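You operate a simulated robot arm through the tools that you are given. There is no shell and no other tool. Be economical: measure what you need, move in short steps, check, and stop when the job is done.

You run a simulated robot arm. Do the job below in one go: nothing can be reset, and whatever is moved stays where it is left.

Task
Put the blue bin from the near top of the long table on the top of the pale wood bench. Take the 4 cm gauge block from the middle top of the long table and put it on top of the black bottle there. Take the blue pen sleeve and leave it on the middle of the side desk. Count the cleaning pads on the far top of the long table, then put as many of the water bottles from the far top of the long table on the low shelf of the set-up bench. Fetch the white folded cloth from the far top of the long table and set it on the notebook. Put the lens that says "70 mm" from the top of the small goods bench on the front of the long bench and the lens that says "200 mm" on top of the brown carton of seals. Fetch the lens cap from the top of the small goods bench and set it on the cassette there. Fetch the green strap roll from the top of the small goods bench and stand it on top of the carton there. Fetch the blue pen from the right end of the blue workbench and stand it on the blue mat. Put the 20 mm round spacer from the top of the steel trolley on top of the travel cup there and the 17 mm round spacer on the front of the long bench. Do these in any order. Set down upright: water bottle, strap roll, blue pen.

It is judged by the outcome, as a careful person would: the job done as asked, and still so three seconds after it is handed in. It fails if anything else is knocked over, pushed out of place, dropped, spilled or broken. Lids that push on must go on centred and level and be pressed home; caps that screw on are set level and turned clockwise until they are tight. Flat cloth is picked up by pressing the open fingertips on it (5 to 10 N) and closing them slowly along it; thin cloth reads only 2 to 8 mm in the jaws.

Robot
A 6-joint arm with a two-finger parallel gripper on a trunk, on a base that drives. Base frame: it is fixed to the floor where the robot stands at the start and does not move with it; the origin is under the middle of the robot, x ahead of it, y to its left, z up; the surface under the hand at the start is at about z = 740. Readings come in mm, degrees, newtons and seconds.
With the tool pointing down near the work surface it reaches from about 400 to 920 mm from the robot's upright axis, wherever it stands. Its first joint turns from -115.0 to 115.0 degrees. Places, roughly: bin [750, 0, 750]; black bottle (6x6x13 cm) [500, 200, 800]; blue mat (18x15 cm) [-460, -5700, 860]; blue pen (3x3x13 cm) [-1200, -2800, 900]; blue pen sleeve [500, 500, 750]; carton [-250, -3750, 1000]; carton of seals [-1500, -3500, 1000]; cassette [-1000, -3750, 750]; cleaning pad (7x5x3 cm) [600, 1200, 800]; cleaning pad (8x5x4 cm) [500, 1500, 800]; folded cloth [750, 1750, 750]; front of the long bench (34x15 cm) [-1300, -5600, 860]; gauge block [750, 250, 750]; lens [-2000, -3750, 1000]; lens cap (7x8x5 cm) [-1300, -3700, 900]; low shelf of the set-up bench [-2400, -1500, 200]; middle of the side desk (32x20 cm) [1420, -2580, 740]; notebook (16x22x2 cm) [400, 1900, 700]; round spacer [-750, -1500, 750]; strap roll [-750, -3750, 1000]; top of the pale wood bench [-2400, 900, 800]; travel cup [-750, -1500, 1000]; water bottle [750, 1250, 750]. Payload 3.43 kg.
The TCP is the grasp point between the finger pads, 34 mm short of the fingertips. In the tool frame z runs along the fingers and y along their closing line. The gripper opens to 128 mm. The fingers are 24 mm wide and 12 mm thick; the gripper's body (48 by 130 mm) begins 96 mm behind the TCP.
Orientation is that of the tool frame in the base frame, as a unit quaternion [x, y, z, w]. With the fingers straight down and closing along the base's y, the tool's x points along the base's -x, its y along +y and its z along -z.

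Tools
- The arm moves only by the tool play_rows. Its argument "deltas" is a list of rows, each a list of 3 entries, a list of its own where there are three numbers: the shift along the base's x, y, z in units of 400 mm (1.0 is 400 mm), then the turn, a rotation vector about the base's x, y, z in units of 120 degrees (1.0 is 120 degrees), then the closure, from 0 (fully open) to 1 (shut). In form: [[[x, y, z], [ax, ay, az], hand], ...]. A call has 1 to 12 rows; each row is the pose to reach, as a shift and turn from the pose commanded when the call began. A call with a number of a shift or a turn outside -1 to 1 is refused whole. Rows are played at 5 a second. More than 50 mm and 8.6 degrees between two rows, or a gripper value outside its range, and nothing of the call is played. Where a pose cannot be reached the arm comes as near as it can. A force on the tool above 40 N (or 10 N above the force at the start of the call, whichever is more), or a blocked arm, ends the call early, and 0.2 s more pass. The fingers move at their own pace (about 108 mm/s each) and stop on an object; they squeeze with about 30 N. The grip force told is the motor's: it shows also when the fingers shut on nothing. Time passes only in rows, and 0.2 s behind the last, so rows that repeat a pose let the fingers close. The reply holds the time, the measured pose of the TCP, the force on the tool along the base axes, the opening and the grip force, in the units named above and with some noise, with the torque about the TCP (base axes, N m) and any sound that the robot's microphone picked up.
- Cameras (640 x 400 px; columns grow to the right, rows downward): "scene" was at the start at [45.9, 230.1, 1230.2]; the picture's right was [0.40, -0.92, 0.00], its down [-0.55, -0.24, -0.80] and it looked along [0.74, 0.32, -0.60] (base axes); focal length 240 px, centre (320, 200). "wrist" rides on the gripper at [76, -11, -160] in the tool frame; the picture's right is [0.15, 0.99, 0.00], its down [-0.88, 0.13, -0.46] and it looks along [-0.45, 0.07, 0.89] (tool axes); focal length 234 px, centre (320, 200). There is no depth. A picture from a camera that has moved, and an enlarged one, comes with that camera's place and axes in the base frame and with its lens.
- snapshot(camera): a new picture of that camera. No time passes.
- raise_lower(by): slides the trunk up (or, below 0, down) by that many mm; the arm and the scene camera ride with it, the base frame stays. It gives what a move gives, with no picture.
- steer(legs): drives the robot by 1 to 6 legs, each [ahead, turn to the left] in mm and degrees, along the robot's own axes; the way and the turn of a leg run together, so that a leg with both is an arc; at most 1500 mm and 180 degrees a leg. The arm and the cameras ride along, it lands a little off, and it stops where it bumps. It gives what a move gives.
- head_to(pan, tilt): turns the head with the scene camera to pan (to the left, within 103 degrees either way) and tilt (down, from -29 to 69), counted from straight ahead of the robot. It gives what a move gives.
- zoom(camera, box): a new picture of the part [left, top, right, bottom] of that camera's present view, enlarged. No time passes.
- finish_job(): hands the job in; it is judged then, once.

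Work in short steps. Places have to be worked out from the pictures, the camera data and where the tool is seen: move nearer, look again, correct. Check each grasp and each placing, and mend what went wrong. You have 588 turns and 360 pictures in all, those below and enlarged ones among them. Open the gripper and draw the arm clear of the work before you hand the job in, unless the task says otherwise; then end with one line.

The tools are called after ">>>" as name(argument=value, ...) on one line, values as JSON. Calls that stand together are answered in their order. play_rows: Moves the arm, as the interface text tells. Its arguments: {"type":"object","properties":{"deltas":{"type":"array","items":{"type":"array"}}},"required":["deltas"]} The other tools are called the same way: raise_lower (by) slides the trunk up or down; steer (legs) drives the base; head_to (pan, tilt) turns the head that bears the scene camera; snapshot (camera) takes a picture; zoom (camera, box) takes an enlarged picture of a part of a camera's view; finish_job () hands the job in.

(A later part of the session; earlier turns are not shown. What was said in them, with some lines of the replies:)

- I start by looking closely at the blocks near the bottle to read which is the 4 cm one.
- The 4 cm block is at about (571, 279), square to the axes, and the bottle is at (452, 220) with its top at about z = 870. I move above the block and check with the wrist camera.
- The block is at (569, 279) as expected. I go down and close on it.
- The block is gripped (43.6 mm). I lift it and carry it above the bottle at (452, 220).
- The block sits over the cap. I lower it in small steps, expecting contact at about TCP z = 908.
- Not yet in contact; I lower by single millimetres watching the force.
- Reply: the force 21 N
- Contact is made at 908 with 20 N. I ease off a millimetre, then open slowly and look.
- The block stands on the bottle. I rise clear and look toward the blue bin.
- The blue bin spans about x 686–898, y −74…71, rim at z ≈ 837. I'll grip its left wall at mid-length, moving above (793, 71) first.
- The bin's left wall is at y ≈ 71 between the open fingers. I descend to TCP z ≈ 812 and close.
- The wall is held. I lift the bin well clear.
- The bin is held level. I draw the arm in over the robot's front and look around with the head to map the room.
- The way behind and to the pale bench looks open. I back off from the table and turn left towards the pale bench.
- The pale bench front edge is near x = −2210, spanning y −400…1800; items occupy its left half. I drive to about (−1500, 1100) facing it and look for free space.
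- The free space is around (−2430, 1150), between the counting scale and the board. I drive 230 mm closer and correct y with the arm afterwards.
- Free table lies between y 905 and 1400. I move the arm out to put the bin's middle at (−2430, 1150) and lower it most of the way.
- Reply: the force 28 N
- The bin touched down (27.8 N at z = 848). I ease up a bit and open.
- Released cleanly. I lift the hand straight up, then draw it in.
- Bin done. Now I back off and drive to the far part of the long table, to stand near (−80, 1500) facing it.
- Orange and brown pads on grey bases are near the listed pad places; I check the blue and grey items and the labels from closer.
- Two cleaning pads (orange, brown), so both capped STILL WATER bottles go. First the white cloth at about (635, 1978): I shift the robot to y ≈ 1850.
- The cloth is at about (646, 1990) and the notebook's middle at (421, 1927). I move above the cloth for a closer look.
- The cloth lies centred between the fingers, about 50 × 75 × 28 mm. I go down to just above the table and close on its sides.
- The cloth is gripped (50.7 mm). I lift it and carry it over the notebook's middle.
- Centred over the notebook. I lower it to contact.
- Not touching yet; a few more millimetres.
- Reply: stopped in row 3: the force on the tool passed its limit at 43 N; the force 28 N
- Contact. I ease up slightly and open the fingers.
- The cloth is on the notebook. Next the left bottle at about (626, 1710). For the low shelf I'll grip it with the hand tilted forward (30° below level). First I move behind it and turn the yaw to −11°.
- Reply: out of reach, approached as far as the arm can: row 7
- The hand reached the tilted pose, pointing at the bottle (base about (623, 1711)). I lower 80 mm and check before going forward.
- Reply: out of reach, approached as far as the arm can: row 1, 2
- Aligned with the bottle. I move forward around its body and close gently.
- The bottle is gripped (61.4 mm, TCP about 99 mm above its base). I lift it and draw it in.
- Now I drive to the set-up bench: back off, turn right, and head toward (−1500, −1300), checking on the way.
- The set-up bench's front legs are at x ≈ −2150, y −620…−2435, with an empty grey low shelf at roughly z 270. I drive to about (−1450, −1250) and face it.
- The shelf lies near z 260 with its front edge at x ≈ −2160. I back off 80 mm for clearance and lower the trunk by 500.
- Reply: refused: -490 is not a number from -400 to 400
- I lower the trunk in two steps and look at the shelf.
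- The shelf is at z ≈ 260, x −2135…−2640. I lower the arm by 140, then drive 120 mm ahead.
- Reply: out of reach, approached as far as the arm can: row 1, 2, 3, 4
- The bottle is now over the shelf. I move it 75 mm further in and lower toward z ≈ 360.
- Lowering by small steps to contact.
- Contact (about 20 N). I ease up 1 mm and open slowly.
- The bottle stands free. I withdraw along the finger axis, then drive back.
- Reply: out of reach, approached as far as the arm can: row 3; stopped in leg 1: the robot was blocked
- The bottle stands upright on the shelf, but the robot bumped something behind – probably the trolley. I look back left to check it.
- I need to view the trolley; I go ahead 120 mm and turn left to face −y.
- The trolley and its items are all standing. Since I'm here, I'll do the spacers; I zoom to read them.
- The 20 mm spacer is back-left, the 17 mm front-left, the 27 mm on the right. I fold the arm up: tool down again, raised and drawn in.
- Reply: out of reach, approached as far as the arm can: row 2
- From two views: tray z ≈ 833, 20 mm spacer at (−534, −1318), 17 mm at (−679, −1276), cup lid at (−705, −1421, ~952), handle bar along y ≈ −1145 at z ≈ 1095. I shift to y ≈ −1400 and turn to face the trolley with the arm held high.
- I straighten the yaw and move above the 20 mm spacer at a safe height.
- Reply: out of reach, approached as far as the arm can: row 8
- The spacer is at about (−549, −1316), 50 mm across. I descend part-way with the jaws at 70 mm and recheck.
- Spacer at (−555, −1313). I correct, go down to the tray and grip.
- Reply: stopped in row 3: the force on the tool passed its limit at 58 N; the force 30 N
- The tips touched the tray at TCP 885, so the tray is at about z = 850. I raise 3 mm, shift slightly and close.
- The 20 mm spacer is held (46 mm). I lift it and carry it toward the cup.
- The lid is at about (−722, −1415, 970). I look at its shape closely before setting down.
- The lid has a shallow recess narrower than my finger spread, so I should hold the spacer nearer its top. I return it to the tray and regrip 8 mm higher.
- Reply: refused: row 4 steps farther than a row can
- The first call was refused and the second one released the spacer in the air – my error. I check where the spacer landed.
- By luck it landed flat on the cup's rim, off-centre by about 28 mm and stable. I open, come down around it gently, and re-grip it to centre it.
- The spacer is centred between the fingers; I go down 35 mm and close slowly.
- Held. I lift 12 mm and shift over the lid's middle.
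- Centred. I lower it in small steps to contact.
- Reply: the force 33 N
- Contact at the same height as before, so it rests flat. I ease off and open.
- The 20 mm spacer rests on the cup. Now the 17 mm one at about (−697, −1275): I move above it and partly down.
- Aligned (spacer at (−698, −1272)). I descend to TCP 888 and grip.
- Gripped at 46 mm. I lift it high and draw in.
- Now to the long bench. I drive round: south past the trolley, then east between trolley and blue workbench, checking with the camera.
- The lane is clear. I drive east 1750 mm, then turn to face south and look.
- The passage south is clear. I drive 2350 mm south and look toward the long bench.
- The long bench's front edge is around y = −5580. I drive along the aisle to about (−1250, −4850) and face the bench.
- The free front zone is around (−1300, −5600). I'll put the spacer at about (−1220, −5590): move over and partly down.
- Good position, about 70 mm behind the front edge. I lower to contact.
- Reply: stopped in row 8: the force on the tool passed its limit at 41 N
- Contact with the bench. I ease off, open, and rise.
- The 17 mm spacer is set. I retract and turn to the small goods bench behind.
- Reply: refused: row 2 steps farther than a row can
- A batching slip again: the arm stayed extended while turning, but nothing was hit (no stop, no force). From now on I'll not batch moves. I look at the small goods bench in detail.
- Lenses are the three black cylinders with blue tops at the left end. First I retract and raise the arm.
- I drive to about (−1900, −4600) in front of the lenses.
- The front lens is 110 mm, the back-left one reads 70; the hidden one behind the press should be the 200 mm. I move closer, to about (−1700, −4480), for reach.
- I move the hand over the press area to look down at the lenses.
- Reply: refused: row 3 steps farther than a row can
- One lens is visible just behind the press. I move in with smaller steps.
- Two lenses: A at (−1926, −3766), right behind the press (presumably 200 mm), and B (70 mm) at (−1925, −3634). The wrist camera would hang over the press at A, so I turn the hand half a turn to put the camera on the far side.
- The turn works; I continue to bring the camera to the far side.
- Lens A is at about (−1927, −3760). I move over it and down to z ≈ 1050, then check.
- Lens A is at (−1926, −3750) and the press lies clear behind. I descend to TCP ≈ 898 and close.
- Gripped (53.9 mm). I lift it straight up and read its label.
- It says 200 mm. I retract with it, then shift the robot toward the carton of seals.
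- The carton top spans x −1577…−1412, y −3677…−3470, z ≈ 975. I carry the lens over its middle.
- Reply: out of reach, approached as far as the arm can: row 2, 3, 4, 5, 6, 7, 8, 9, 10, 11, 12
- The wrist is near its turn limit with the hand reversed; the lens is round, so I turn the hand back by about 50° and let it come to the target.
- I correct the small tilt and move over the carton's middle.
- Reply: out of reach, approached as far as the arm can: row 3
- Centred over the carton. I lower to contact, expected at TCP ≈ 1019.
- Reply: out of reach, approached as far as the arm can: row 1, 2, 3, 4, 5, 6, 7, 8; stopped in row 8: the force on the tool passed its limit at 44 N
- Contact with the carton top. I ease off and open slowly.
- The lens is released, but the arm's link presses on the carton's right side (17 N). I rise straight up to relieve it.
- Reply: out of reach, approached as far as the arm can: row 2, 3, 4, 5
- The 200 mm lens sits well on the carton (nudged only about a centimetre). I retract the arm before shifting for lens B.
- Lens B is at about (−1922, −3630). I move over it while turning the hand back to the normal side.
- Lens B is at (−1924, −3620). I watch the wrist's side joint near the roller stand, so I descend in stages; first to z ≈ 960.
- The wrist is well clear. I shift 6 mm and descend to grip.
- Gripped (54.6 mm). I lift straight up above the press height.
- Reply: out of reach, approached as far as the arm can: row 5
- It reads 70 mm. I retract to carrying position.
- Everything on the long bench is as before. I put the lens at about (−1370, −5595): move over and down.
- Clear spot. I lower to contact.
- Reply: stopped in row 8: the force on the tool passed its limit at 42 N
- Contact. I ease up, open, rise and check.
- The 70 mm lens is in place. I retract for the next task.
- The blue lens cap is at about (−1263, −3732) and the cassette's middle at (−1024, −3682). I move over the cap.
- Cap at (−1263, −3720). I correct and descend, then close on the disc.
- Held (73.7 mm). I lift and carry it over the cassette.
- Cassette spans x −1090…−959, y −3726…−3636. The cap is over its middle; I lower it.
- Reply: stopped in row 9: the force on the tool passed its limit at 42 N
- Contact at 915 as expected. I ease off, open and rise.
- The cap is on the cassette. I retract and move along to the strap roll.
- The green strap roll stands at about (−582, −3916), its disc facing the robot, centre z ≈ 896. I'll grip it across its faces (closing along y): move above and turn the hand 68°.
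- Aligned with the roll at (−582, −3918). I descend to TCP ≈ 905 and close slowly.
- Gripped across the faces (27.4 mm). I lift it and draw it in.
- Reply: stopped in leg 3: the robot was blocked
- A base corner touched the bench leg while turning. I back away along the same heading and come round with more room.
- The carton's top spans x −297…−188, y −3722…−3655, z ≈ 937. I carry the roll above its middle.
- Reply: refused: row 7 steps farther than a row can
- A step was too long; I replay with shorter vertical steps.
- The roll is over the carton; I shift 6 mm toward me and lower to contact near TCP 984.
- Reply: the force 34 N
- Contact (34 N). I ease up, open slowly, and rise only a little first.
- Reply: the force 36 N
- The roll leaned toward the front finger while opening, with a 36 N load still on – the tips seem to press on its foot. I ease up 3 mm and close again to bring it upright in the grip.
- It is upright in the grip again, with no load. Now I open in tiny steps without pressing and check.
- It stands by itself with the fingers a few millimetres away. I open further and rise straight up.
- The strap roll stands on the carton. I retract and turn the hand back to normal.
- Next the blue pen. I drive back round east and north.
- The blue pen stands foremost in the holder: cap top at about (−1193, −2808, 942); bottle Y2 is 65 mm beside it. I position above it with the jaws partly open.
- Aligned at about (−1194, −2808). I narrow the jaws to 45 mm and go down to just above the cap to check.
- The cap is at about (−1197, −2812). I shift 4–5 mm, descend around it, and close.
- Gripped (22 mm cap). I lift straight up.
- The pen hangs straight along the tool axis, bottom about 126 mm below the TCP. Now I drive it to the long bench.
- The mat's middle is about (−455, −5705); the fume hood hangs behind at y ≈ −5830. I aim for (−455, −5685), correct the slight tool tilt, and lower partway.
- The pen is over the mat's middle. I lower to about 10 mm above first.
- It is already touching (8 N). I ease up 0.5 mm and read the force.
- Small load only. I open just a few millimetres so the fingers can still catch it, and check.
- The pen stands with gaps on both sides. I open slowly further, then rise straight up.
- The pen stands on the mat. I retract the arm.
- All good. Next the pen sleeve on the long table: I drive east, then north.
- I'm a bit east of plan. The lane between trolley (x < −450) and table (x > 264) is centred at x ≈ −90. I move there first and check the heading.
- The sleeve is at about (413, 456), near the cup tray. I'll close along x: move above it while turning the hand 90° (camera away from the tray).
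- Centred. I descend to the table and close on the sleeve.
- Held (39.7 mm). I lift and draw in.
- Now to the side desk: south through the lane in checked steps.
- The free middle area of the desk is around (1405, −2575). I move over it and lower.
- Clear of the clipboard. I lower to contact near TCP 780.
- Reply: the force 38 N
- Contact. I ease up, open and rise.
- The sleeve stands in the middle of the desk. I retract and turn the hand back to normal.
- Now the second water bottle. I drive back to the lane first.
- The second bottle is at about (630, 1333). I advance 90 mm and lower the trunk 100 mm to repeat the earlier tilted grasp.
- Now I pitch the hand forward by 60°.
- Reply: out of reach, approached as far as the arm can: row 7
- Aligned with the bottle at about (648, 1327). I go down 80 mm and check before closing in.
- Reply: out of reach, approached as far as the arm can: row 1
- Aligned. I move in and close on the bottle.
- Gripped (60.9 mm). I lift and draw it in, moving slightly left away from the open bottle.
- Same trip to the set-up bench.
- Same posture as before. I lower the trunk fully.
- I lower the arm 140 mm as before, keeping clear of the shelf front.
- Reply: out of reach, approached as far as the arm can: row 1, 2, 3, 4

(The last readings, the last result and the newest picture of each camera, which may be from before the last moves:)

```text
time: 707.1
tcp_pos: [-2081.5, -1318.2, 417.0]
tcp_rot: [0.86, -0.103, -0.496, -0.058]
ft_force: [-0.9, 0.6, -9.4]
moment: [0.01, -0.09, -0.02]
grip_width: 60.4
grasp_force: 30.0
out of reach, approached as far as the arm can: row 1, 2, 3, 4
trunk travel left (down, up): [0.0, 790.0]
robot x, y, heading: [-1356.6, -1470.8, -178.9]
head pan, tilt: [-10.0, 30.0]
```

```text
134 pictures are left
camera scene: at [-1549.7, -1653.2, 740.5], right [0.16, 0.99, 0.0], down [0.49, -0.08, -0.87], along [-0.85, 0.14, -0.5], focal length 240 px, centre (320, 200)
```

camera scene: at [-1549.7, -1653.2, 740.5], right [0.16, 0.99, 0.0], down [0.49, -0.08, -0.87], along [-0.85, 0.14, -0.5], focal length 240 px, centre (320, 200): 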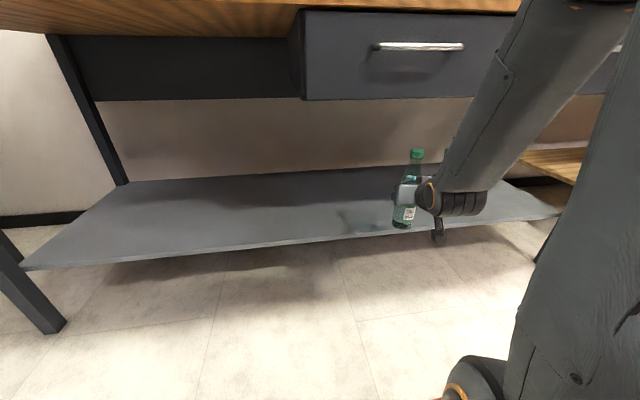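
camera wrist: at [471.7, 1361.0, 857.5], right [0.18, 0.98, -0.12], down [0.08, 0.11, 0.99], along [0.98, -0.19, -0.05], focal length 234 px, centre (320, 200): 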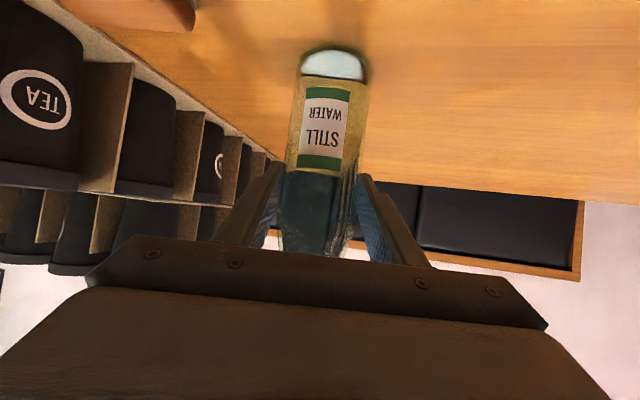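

>>> steer(legs=[[115, 0]])

>>> snapshot(camera="scene")

```text
time: 708.3
tcp_pos: [-2198.4, -1320.4, 416.1]
tcp_rot: [0.86, -0.102, -0.496, -0.057]
ft_force: [0.1, -0.4, -8.0]
moment: [-0.01, -0.07, -0.02]
grip_width: 60.2
grasp_force: 30.1
trunk travel left (down, up): [0.0, 790.0]
robot x, y, heading: [-1473.1, -1474.4, -179.0]
head pan, tilt: [-10.0, 30.0]
```

```text
133 pictures are left
camera scene: at [-1665.4, -1655.5, 740.4], right [0.16, 0.99, 0.0], down [0.49, -0.08, -0.87], along [-0.86, 0.14, -0.5], focal length 240 px, centre (320, 200)
```

scene: 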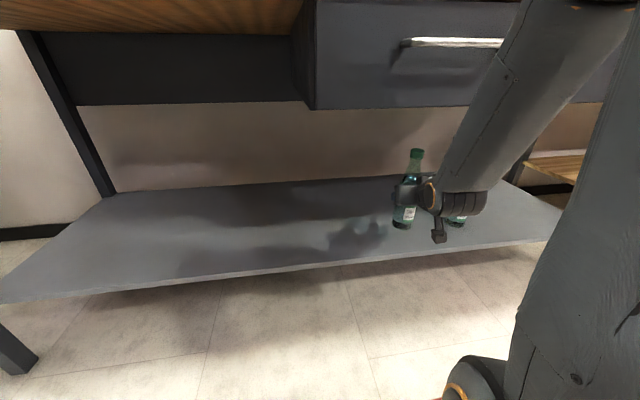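

I move in another 70 mm and lower toward contact (expected TCP ≈ 362).

>>> play_rows(deltas=[[[-0.09, 0.02, -0.02], [0, 0, 0], 1.0], [[-0.175, 0.04, -0.04], [0, 0, 0], 1.0], [[-0.175, 0.04, -0.08], [0, 0, 0], 1.0], [[-0.175, 0.04, -0.11], [0, 0, 0], 1.0], [[-0.175, 0.04, -0.12], [0, 0, 0], 1.0], [[-0.175, 0.04, -0.127], [0, 0, 0], 1.0], [[-0.175, 0.04, -0.133], [0, 0, 0], 1.0], [[-0.175, 0.04, -0.139], [0, 0, 0], 1.0]])

```text
time: 710.1
tcp_pos: [-2267.7, -1306.0, 361.1]
tcp_rot: [0.861, -0.101, -0.495, -0.056]
ft_force: [0.5, -0.2, -7.0]
moment: [-0.02, -0.08, -0.02]
grip_width: 60.3
grasp_force: 30.0
trunk travel left (down, up): [0.0, 790.0]
robot x, y, heading: [-1475.1, -1476.8, -179.1]
head pan, tilt: [-10.0, 30.0]
```

>>> play_rows(deltas=[[[0, 0, -0.004], [0, 0, 0], 1.0], [[0, 0, -0.008], [0, 0, 0], 1.0], [[0, 0, -0.012], [0, 0, 0], 1.0]])

```text
time: 710.9
tcp_pos: [-2267.7, -1306.2, 356.1]
tcp_rot: [0.861, -0.102, -0.495, -0.056]
ft_force: [-0.8, -0.5, -9.1]
moment: [-0.02, -0.1, 0.01]
grip_width: 60.2
grasp_force: 30.3
trunk travel left (down, up): [0.0, 790.0]
robot x, y, heading: [-1469.9, -1470.0, -179.0]
head pan, tilt: [-10.0, 30.0]
```

>>> play_rows(deltas=[[[0, 0, -0.005], [0, 0, 0], 1.0], [[0, 0, -0.01], [0, 0, 0], 1.0], [[0, 0, -0.015], [0, 0, 0], 1.0]])

>>> zoom(camera="scene", box=[340, 120, 500, 260])

```text
time: 711.7
tcp_pos: [-2269.7, -1306.6, 350.2]
tcp_rot: [0.861, -0.102, -0.495, -0.056]
ft_force: [-0.5, 0.3, -8.8]
moment: [-0.06, -0.11, 0.02]
grip_width: 60.0
grasp_force: 29.8
trunk travel left (down, up): [0.0, 790.0]
robot x, y, heading: [-1475.7, -1471.8, -179.3]
head pan, tilt: [-10.0, 30.0]
```

```text
2.86 times, centred on (420, 190) of scene
camera zoom: at [-1665.4, -1655.5, 740.4], right [0.16, 0.99, 0.0], down [0.49, -0.08, -0.87], along [-0.86, 0.14, -0.5], focal length 685 px, centre (34, 229)
```

zoom: 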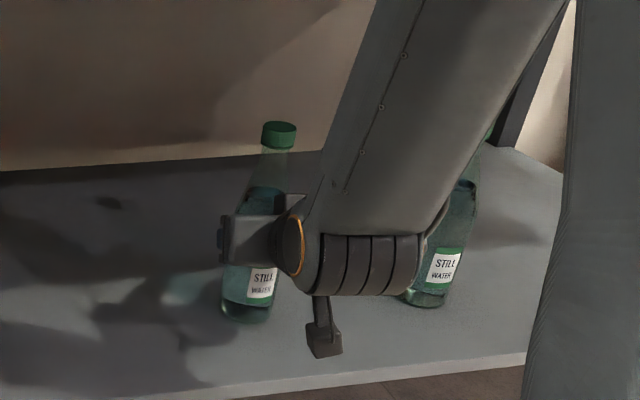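

Still hanging; I continue lowering in 2 mm steps.

>>> play_rows(deltas=[[[0, 0, -0.005], [0, 0, 0], 1.0], [[0, 0, -0.01], [0, 0, 0], 1.0], [[0, 0, -0.015], [0, 0, 0], 1.0], [[0, 0, -0.02], [0, 0, 0], 1.0]])

```text
time: 712.7
tcp_pos: [-2269.4, -1305.6, 344.3]
tcp_rot: [0.86, -0.101, -0.498, -0.057]
ft_force: [5.9, -3.1, 16.2]
moment: [0.41, -0.44, -0.16]
grip_width: 60.3
grasp_force: 30.3
trunk travel left (down, up): [0.0, 790.0]
robot x, y, heading: [-1472.2, -1470.7, -179.3]
head pan, tilt: [-10.0, 30.0]
```

Contact. I ease up 1 mm and open slowly.

>>> play_rows(deltas=[[[0, 0, 0.003], [0, 0, 0], 1.0], [[0, 0, 0.003], [0, 0, 0], 0.52], [[0, 0, 0.003], [0, 0, 0], 0.48], [[0, 0, 0.003], [0, 0, 0], 0.42], [[0, 0, 0.003], [0, 0, 0], 0.3], [[0, 0, 0.003], [0, 0, 0], 0.2], [[0, 0, 0.003], [0, 0, 0], 0.15]])

>>> zoom(camera="scene", box=[340, 120, 500, 260])

>>> snapshot(camera="wrist")

```text
time: 714.3
tcp_pos: [-2267.6, -1304.8, 342.7]
tcp_rot: [0.861, -0.101, -0.496, -0.057]
ft_force: [0.3, -0.4, -0.6]
moment: [0.02, -0.01, 0.02]
grip_width: 108.4
grasp_force: 0.1
trunk travel left (down, up): [0.0, 790.0]
robot x, y, heading: [-1476.3, -1475.5, -179.0]
head pan, tilt: [-10.0, 30.0]
```

```text
2.86 times, centred on (420, 190) of scene
camera zoom: at [-1665.2, -1655.5, 740.5], right [0.16, 0.99, 0.0], down [0.49, -0.08, -0.87], along [-0.86, 0.14, -0.5], focal length 685 px, centre (34, 229)
```

zoom: 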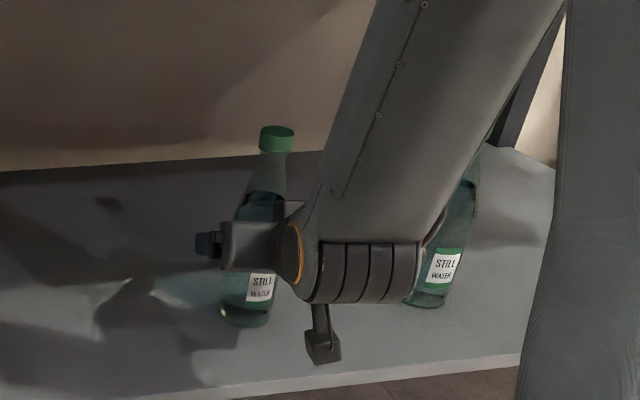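

```text
130 pictures are left
camera wrist: at [-2094.6, -1336.0, 357.2], right [-0.16, -0.98, -0.12], down [-0.08, -0.11, 0.99], along [-0.98, 0.17, -0.06], focal length 234 px, centre (320, 200)
```

wrist: 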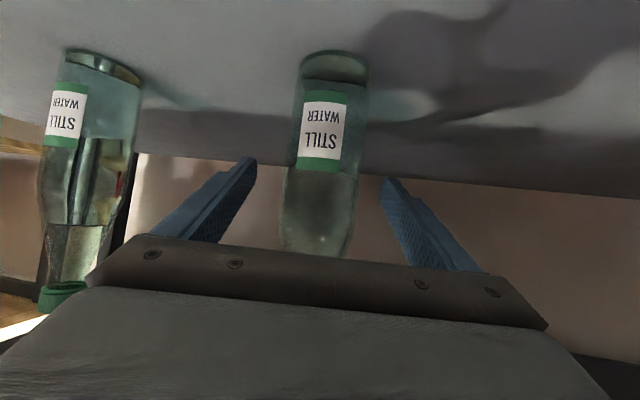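

Both bottles stand on the shelf. I withdraw along the finger axis and drive back 250 mm.

>>> play_rows(deltas=[[[0.08, -0.018, 0.047], [0, 0, 0], 0.15], [[0.16, -0.036, 0.095], [0, 0, 0], 0.15], [[0.2, -0.046, 0.12], [0, 0, 0], 0.15]])

>>> steer(legs=[[-250, 0]])

>>> snapshot(camera="scene")

```text
time: 715.1
tcp_pos: [-2198.7, -1318.6, 392.3]
tcp_rot: [0.861, -0.101, -0.495, -0.056]
ft_force: [-0.9, -0.9, -0.4]
moment: [-0.01, 0.0, -0.01]
grip_width: 108.6
grasp_force: 0.0
out of reach, approached as far as the arm can: row 3
trunk travel left (down, up): [0.0, 790.0]
robot x, y, heading: [-1477.6, -1475.1, -178.8]
head pan, tilt: [-10.0, 30.0]
```

```text
time: 716.9
tcp_pos: [-1948.4, -1315.1, 391.9]
tcp_rot: [0.861, -0.102, -0.496, -0.057]
ft_force: [0.1, 0.4, 0.4]
moment: [-0.01, 0.02, 0.0]
grip_width: 108.9
grasp_force: 0.0
trunk travel left (down, up): [0.0, 790.0]
robot x, y, heading: [-1218.6, -1467.5, -178.8]
head pan, tilt: [-10.0, 30.0]
```

```text
129 pictures are left
camera scene: at [-1413.5, -1651.1, 740.5], right [0.15, 0.99, 0.0], down [0.49, -0.08, -0.87], along [-0.86, 0.13, -0.5], focal length 240 px, centre (320, 200)
```

scene: 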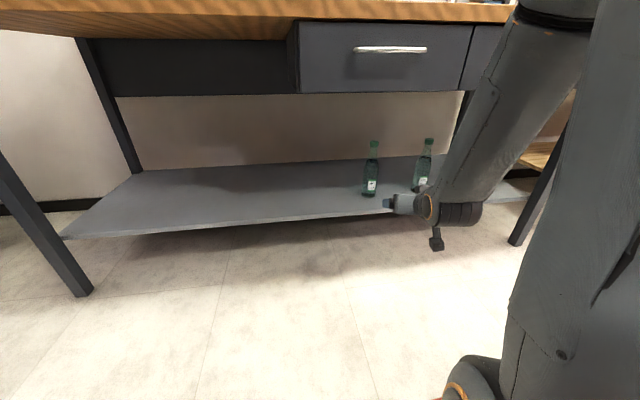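

Both bottles are placed. I want to recheck the trolley's cup and spacer, so I raise the trunk and fold the arm first.

>>> raise_lower(by=400)

>>> play_rows(deltas=[[[0.05, 0, 0.09], [0, 0.062, 0], 0.1], [[0.1, 0, 0.18], [0, 0.125, 0], 0], [[0.15, 0, 0.27], [0, 0.1875, 0], 0], [[0.2, 0, 0.36], [0, 0.25, 0], 0], [[0.26, 0, 0.44], [0, 0.3125, 0], 0], [[0.33, 0, 0.52], [0, 0.375, 0], 0], [[0.4, 0, 0.6], [0, 0.4375, 0], 0], [[0.47, 0, 0.67], [0, 0.5, 0], 0]])

```text
time: 720.7
tcp_pos: [-1949.1, -1315.7, 792.8]
tcp_rot: [0.861, -0.101, -0.495, -0.056]
ft_force: [-0.2, 0.0, 0.2]
moment: [0.03, 0.0, 0.01]
grip_width: 108.7
grasp_force: 0.0
trunk travel left (down, up): [-400.0, 390.0]
robot x, y, heading: [-1223.2, -1468.4, -179.0]
head pan, tilt: [-10.0, 30.0]
```

```text
time: 722.5
tcp_pos: [-1821.9, -1279.7, 1071.3]
tcp_rot: [-0.497, 0.116, 0.86, -0.002]
ft_force: [-0.2, 0.5, -0.9]
moment: [0.01, -0.01, -0.03]
grip_width: 127.8
grasp_force: 0.1
out of reach, approached as far as the arm can: row 4, 5, 6, 7, 8
trunk travel left (down, up): [-400.0, 390.0]
robot x, y, heading: [-1220.1, -1469.3, -178.8]
head pan, tilt: [-10.0, 30.0]
```

I pitched the wrong way (I face −x now). I rotate it back the other way, well clear of everything.

>>> play_rows(deltas=[[[0, 0, 0], [0, -0.07, 0], 0], [[0, 0, 0], [0, -0.14, 0], 0], [[0, 0, 0], [0, -0.21, 0], 0], [[0, 0, 0], [0, -0.28, 0], 0], [[0, 0, 0], [0, -0.35, 0], 0], [[0, 0, 0], [0, -0.42, 0], 0], [[0, 0, 0], [0, -0.49, 0], 0], [[0, 0, 0], [0, -0.56, 0], 0], [[0, 0, 0], [0, -0.63, 0], 0], [[0, 0, 0], [0, -0.7, 0], 0], [[0, 0, 0], [0, -0.77, 0], 0], [[0, 0, 0], [0, -0.84, 0], 0]])

```text
time: 725.1
tcp_pos: [-1822.9, -1286.6, 1066.4]
tcp_rot: [0.967, -0.097, -0.232, 0.043]
ft_force: [1.1, 0.3, 1.7]
moment: [-0.08, 0.07, 0.07]
grip_width: 128.0
grasp_force: 0.1
out of reach, approached as far as the arm can: row 1, 5, 6, 7, 9, 10, 11, 12
trunk travel left (down, up): [-400.0, 390.0]
robot x, y, heading: [-1218.4, -1465.9, -178.9]
head pan, tilt: [-10.0, 30.0]
```

>>> steer(legs=[[130, 0], [0, 88]])

>>> head_to(pan=75, tilt=30)

>>> snapshot(camera="scene")

```text
time: 730.1
tcp_pos: [-1561.4, -2062.8, 1064.1]
tcp_rot: [0.768, 0.596, -0.139, 0.19]
ft_force: [0.0, 0.2, 0.4]
moment: [0.0, 0.02, 0.03]
grip_width: 128.1
grasp_force: 0.0
trunk travel left (down, up): [-400.0, 390.0]
robot x, y, heading: [-1352.6, -1473.6, -91.6]
head pan, tilt: [-10.0, 30.0]
```

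```text
time: 731.7
tcp_pos: [-1560.5, -2062.1, 1065.2]
tcp_rot: [0.768, 0.596, -0.139, 0.19]
ft_force: [-0.5, 0.2, -0.1]
moment: [0.01, 0.0, 0.01]
grip_width: 128.0
grasp_force: 0.0
trunk travel left (down, up): [-400.0, 390.0]
robot x, y, heading: [-1350.0, -1470.8, -91.7]
head pan, tilt: [75.0, 30.0]
```

```text
128 pictures are left
camera scene: at [-1069.3, -1496.8, 1140.5], right [-0.29, -0.96, 0.0], down [-0.48, 0.14, -0.87], along [0.83, -0.25, -0.5], focal length 240 px, centre (320, 200)
```

scene: 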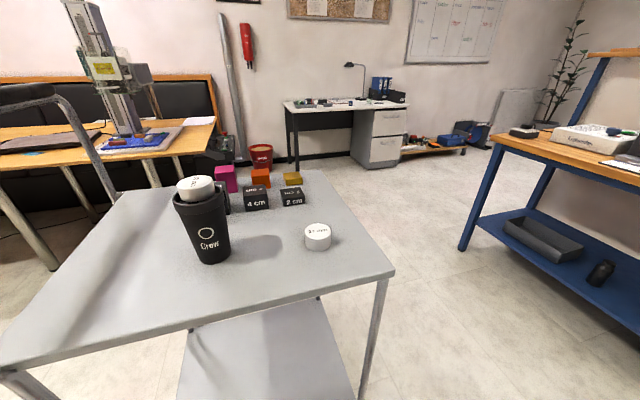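

The 20 mm spacer still sits on the cup, every item is placed, and the gripper is open and clear of the work. I hand the job in.

>>> finish_job()

```text
The job is handed in.
```

I did every item on the list and handed the job in. I last saw each one in its place, and the water bottles, strap roll and blue pen were standing upright. I counted two cleaning pads, so I moved two water bottles. I released the 20 mm spacer in mid-air by mistake; it landed on the travel cup's lid, and I re-gripped and centred it. The robot's base bumped what was probably the steel trolley, and later a leg of the small goods bench, but I saw nothing knocked over. The carton of seals shifted by about 1 cm, and the cassette by slightly less.
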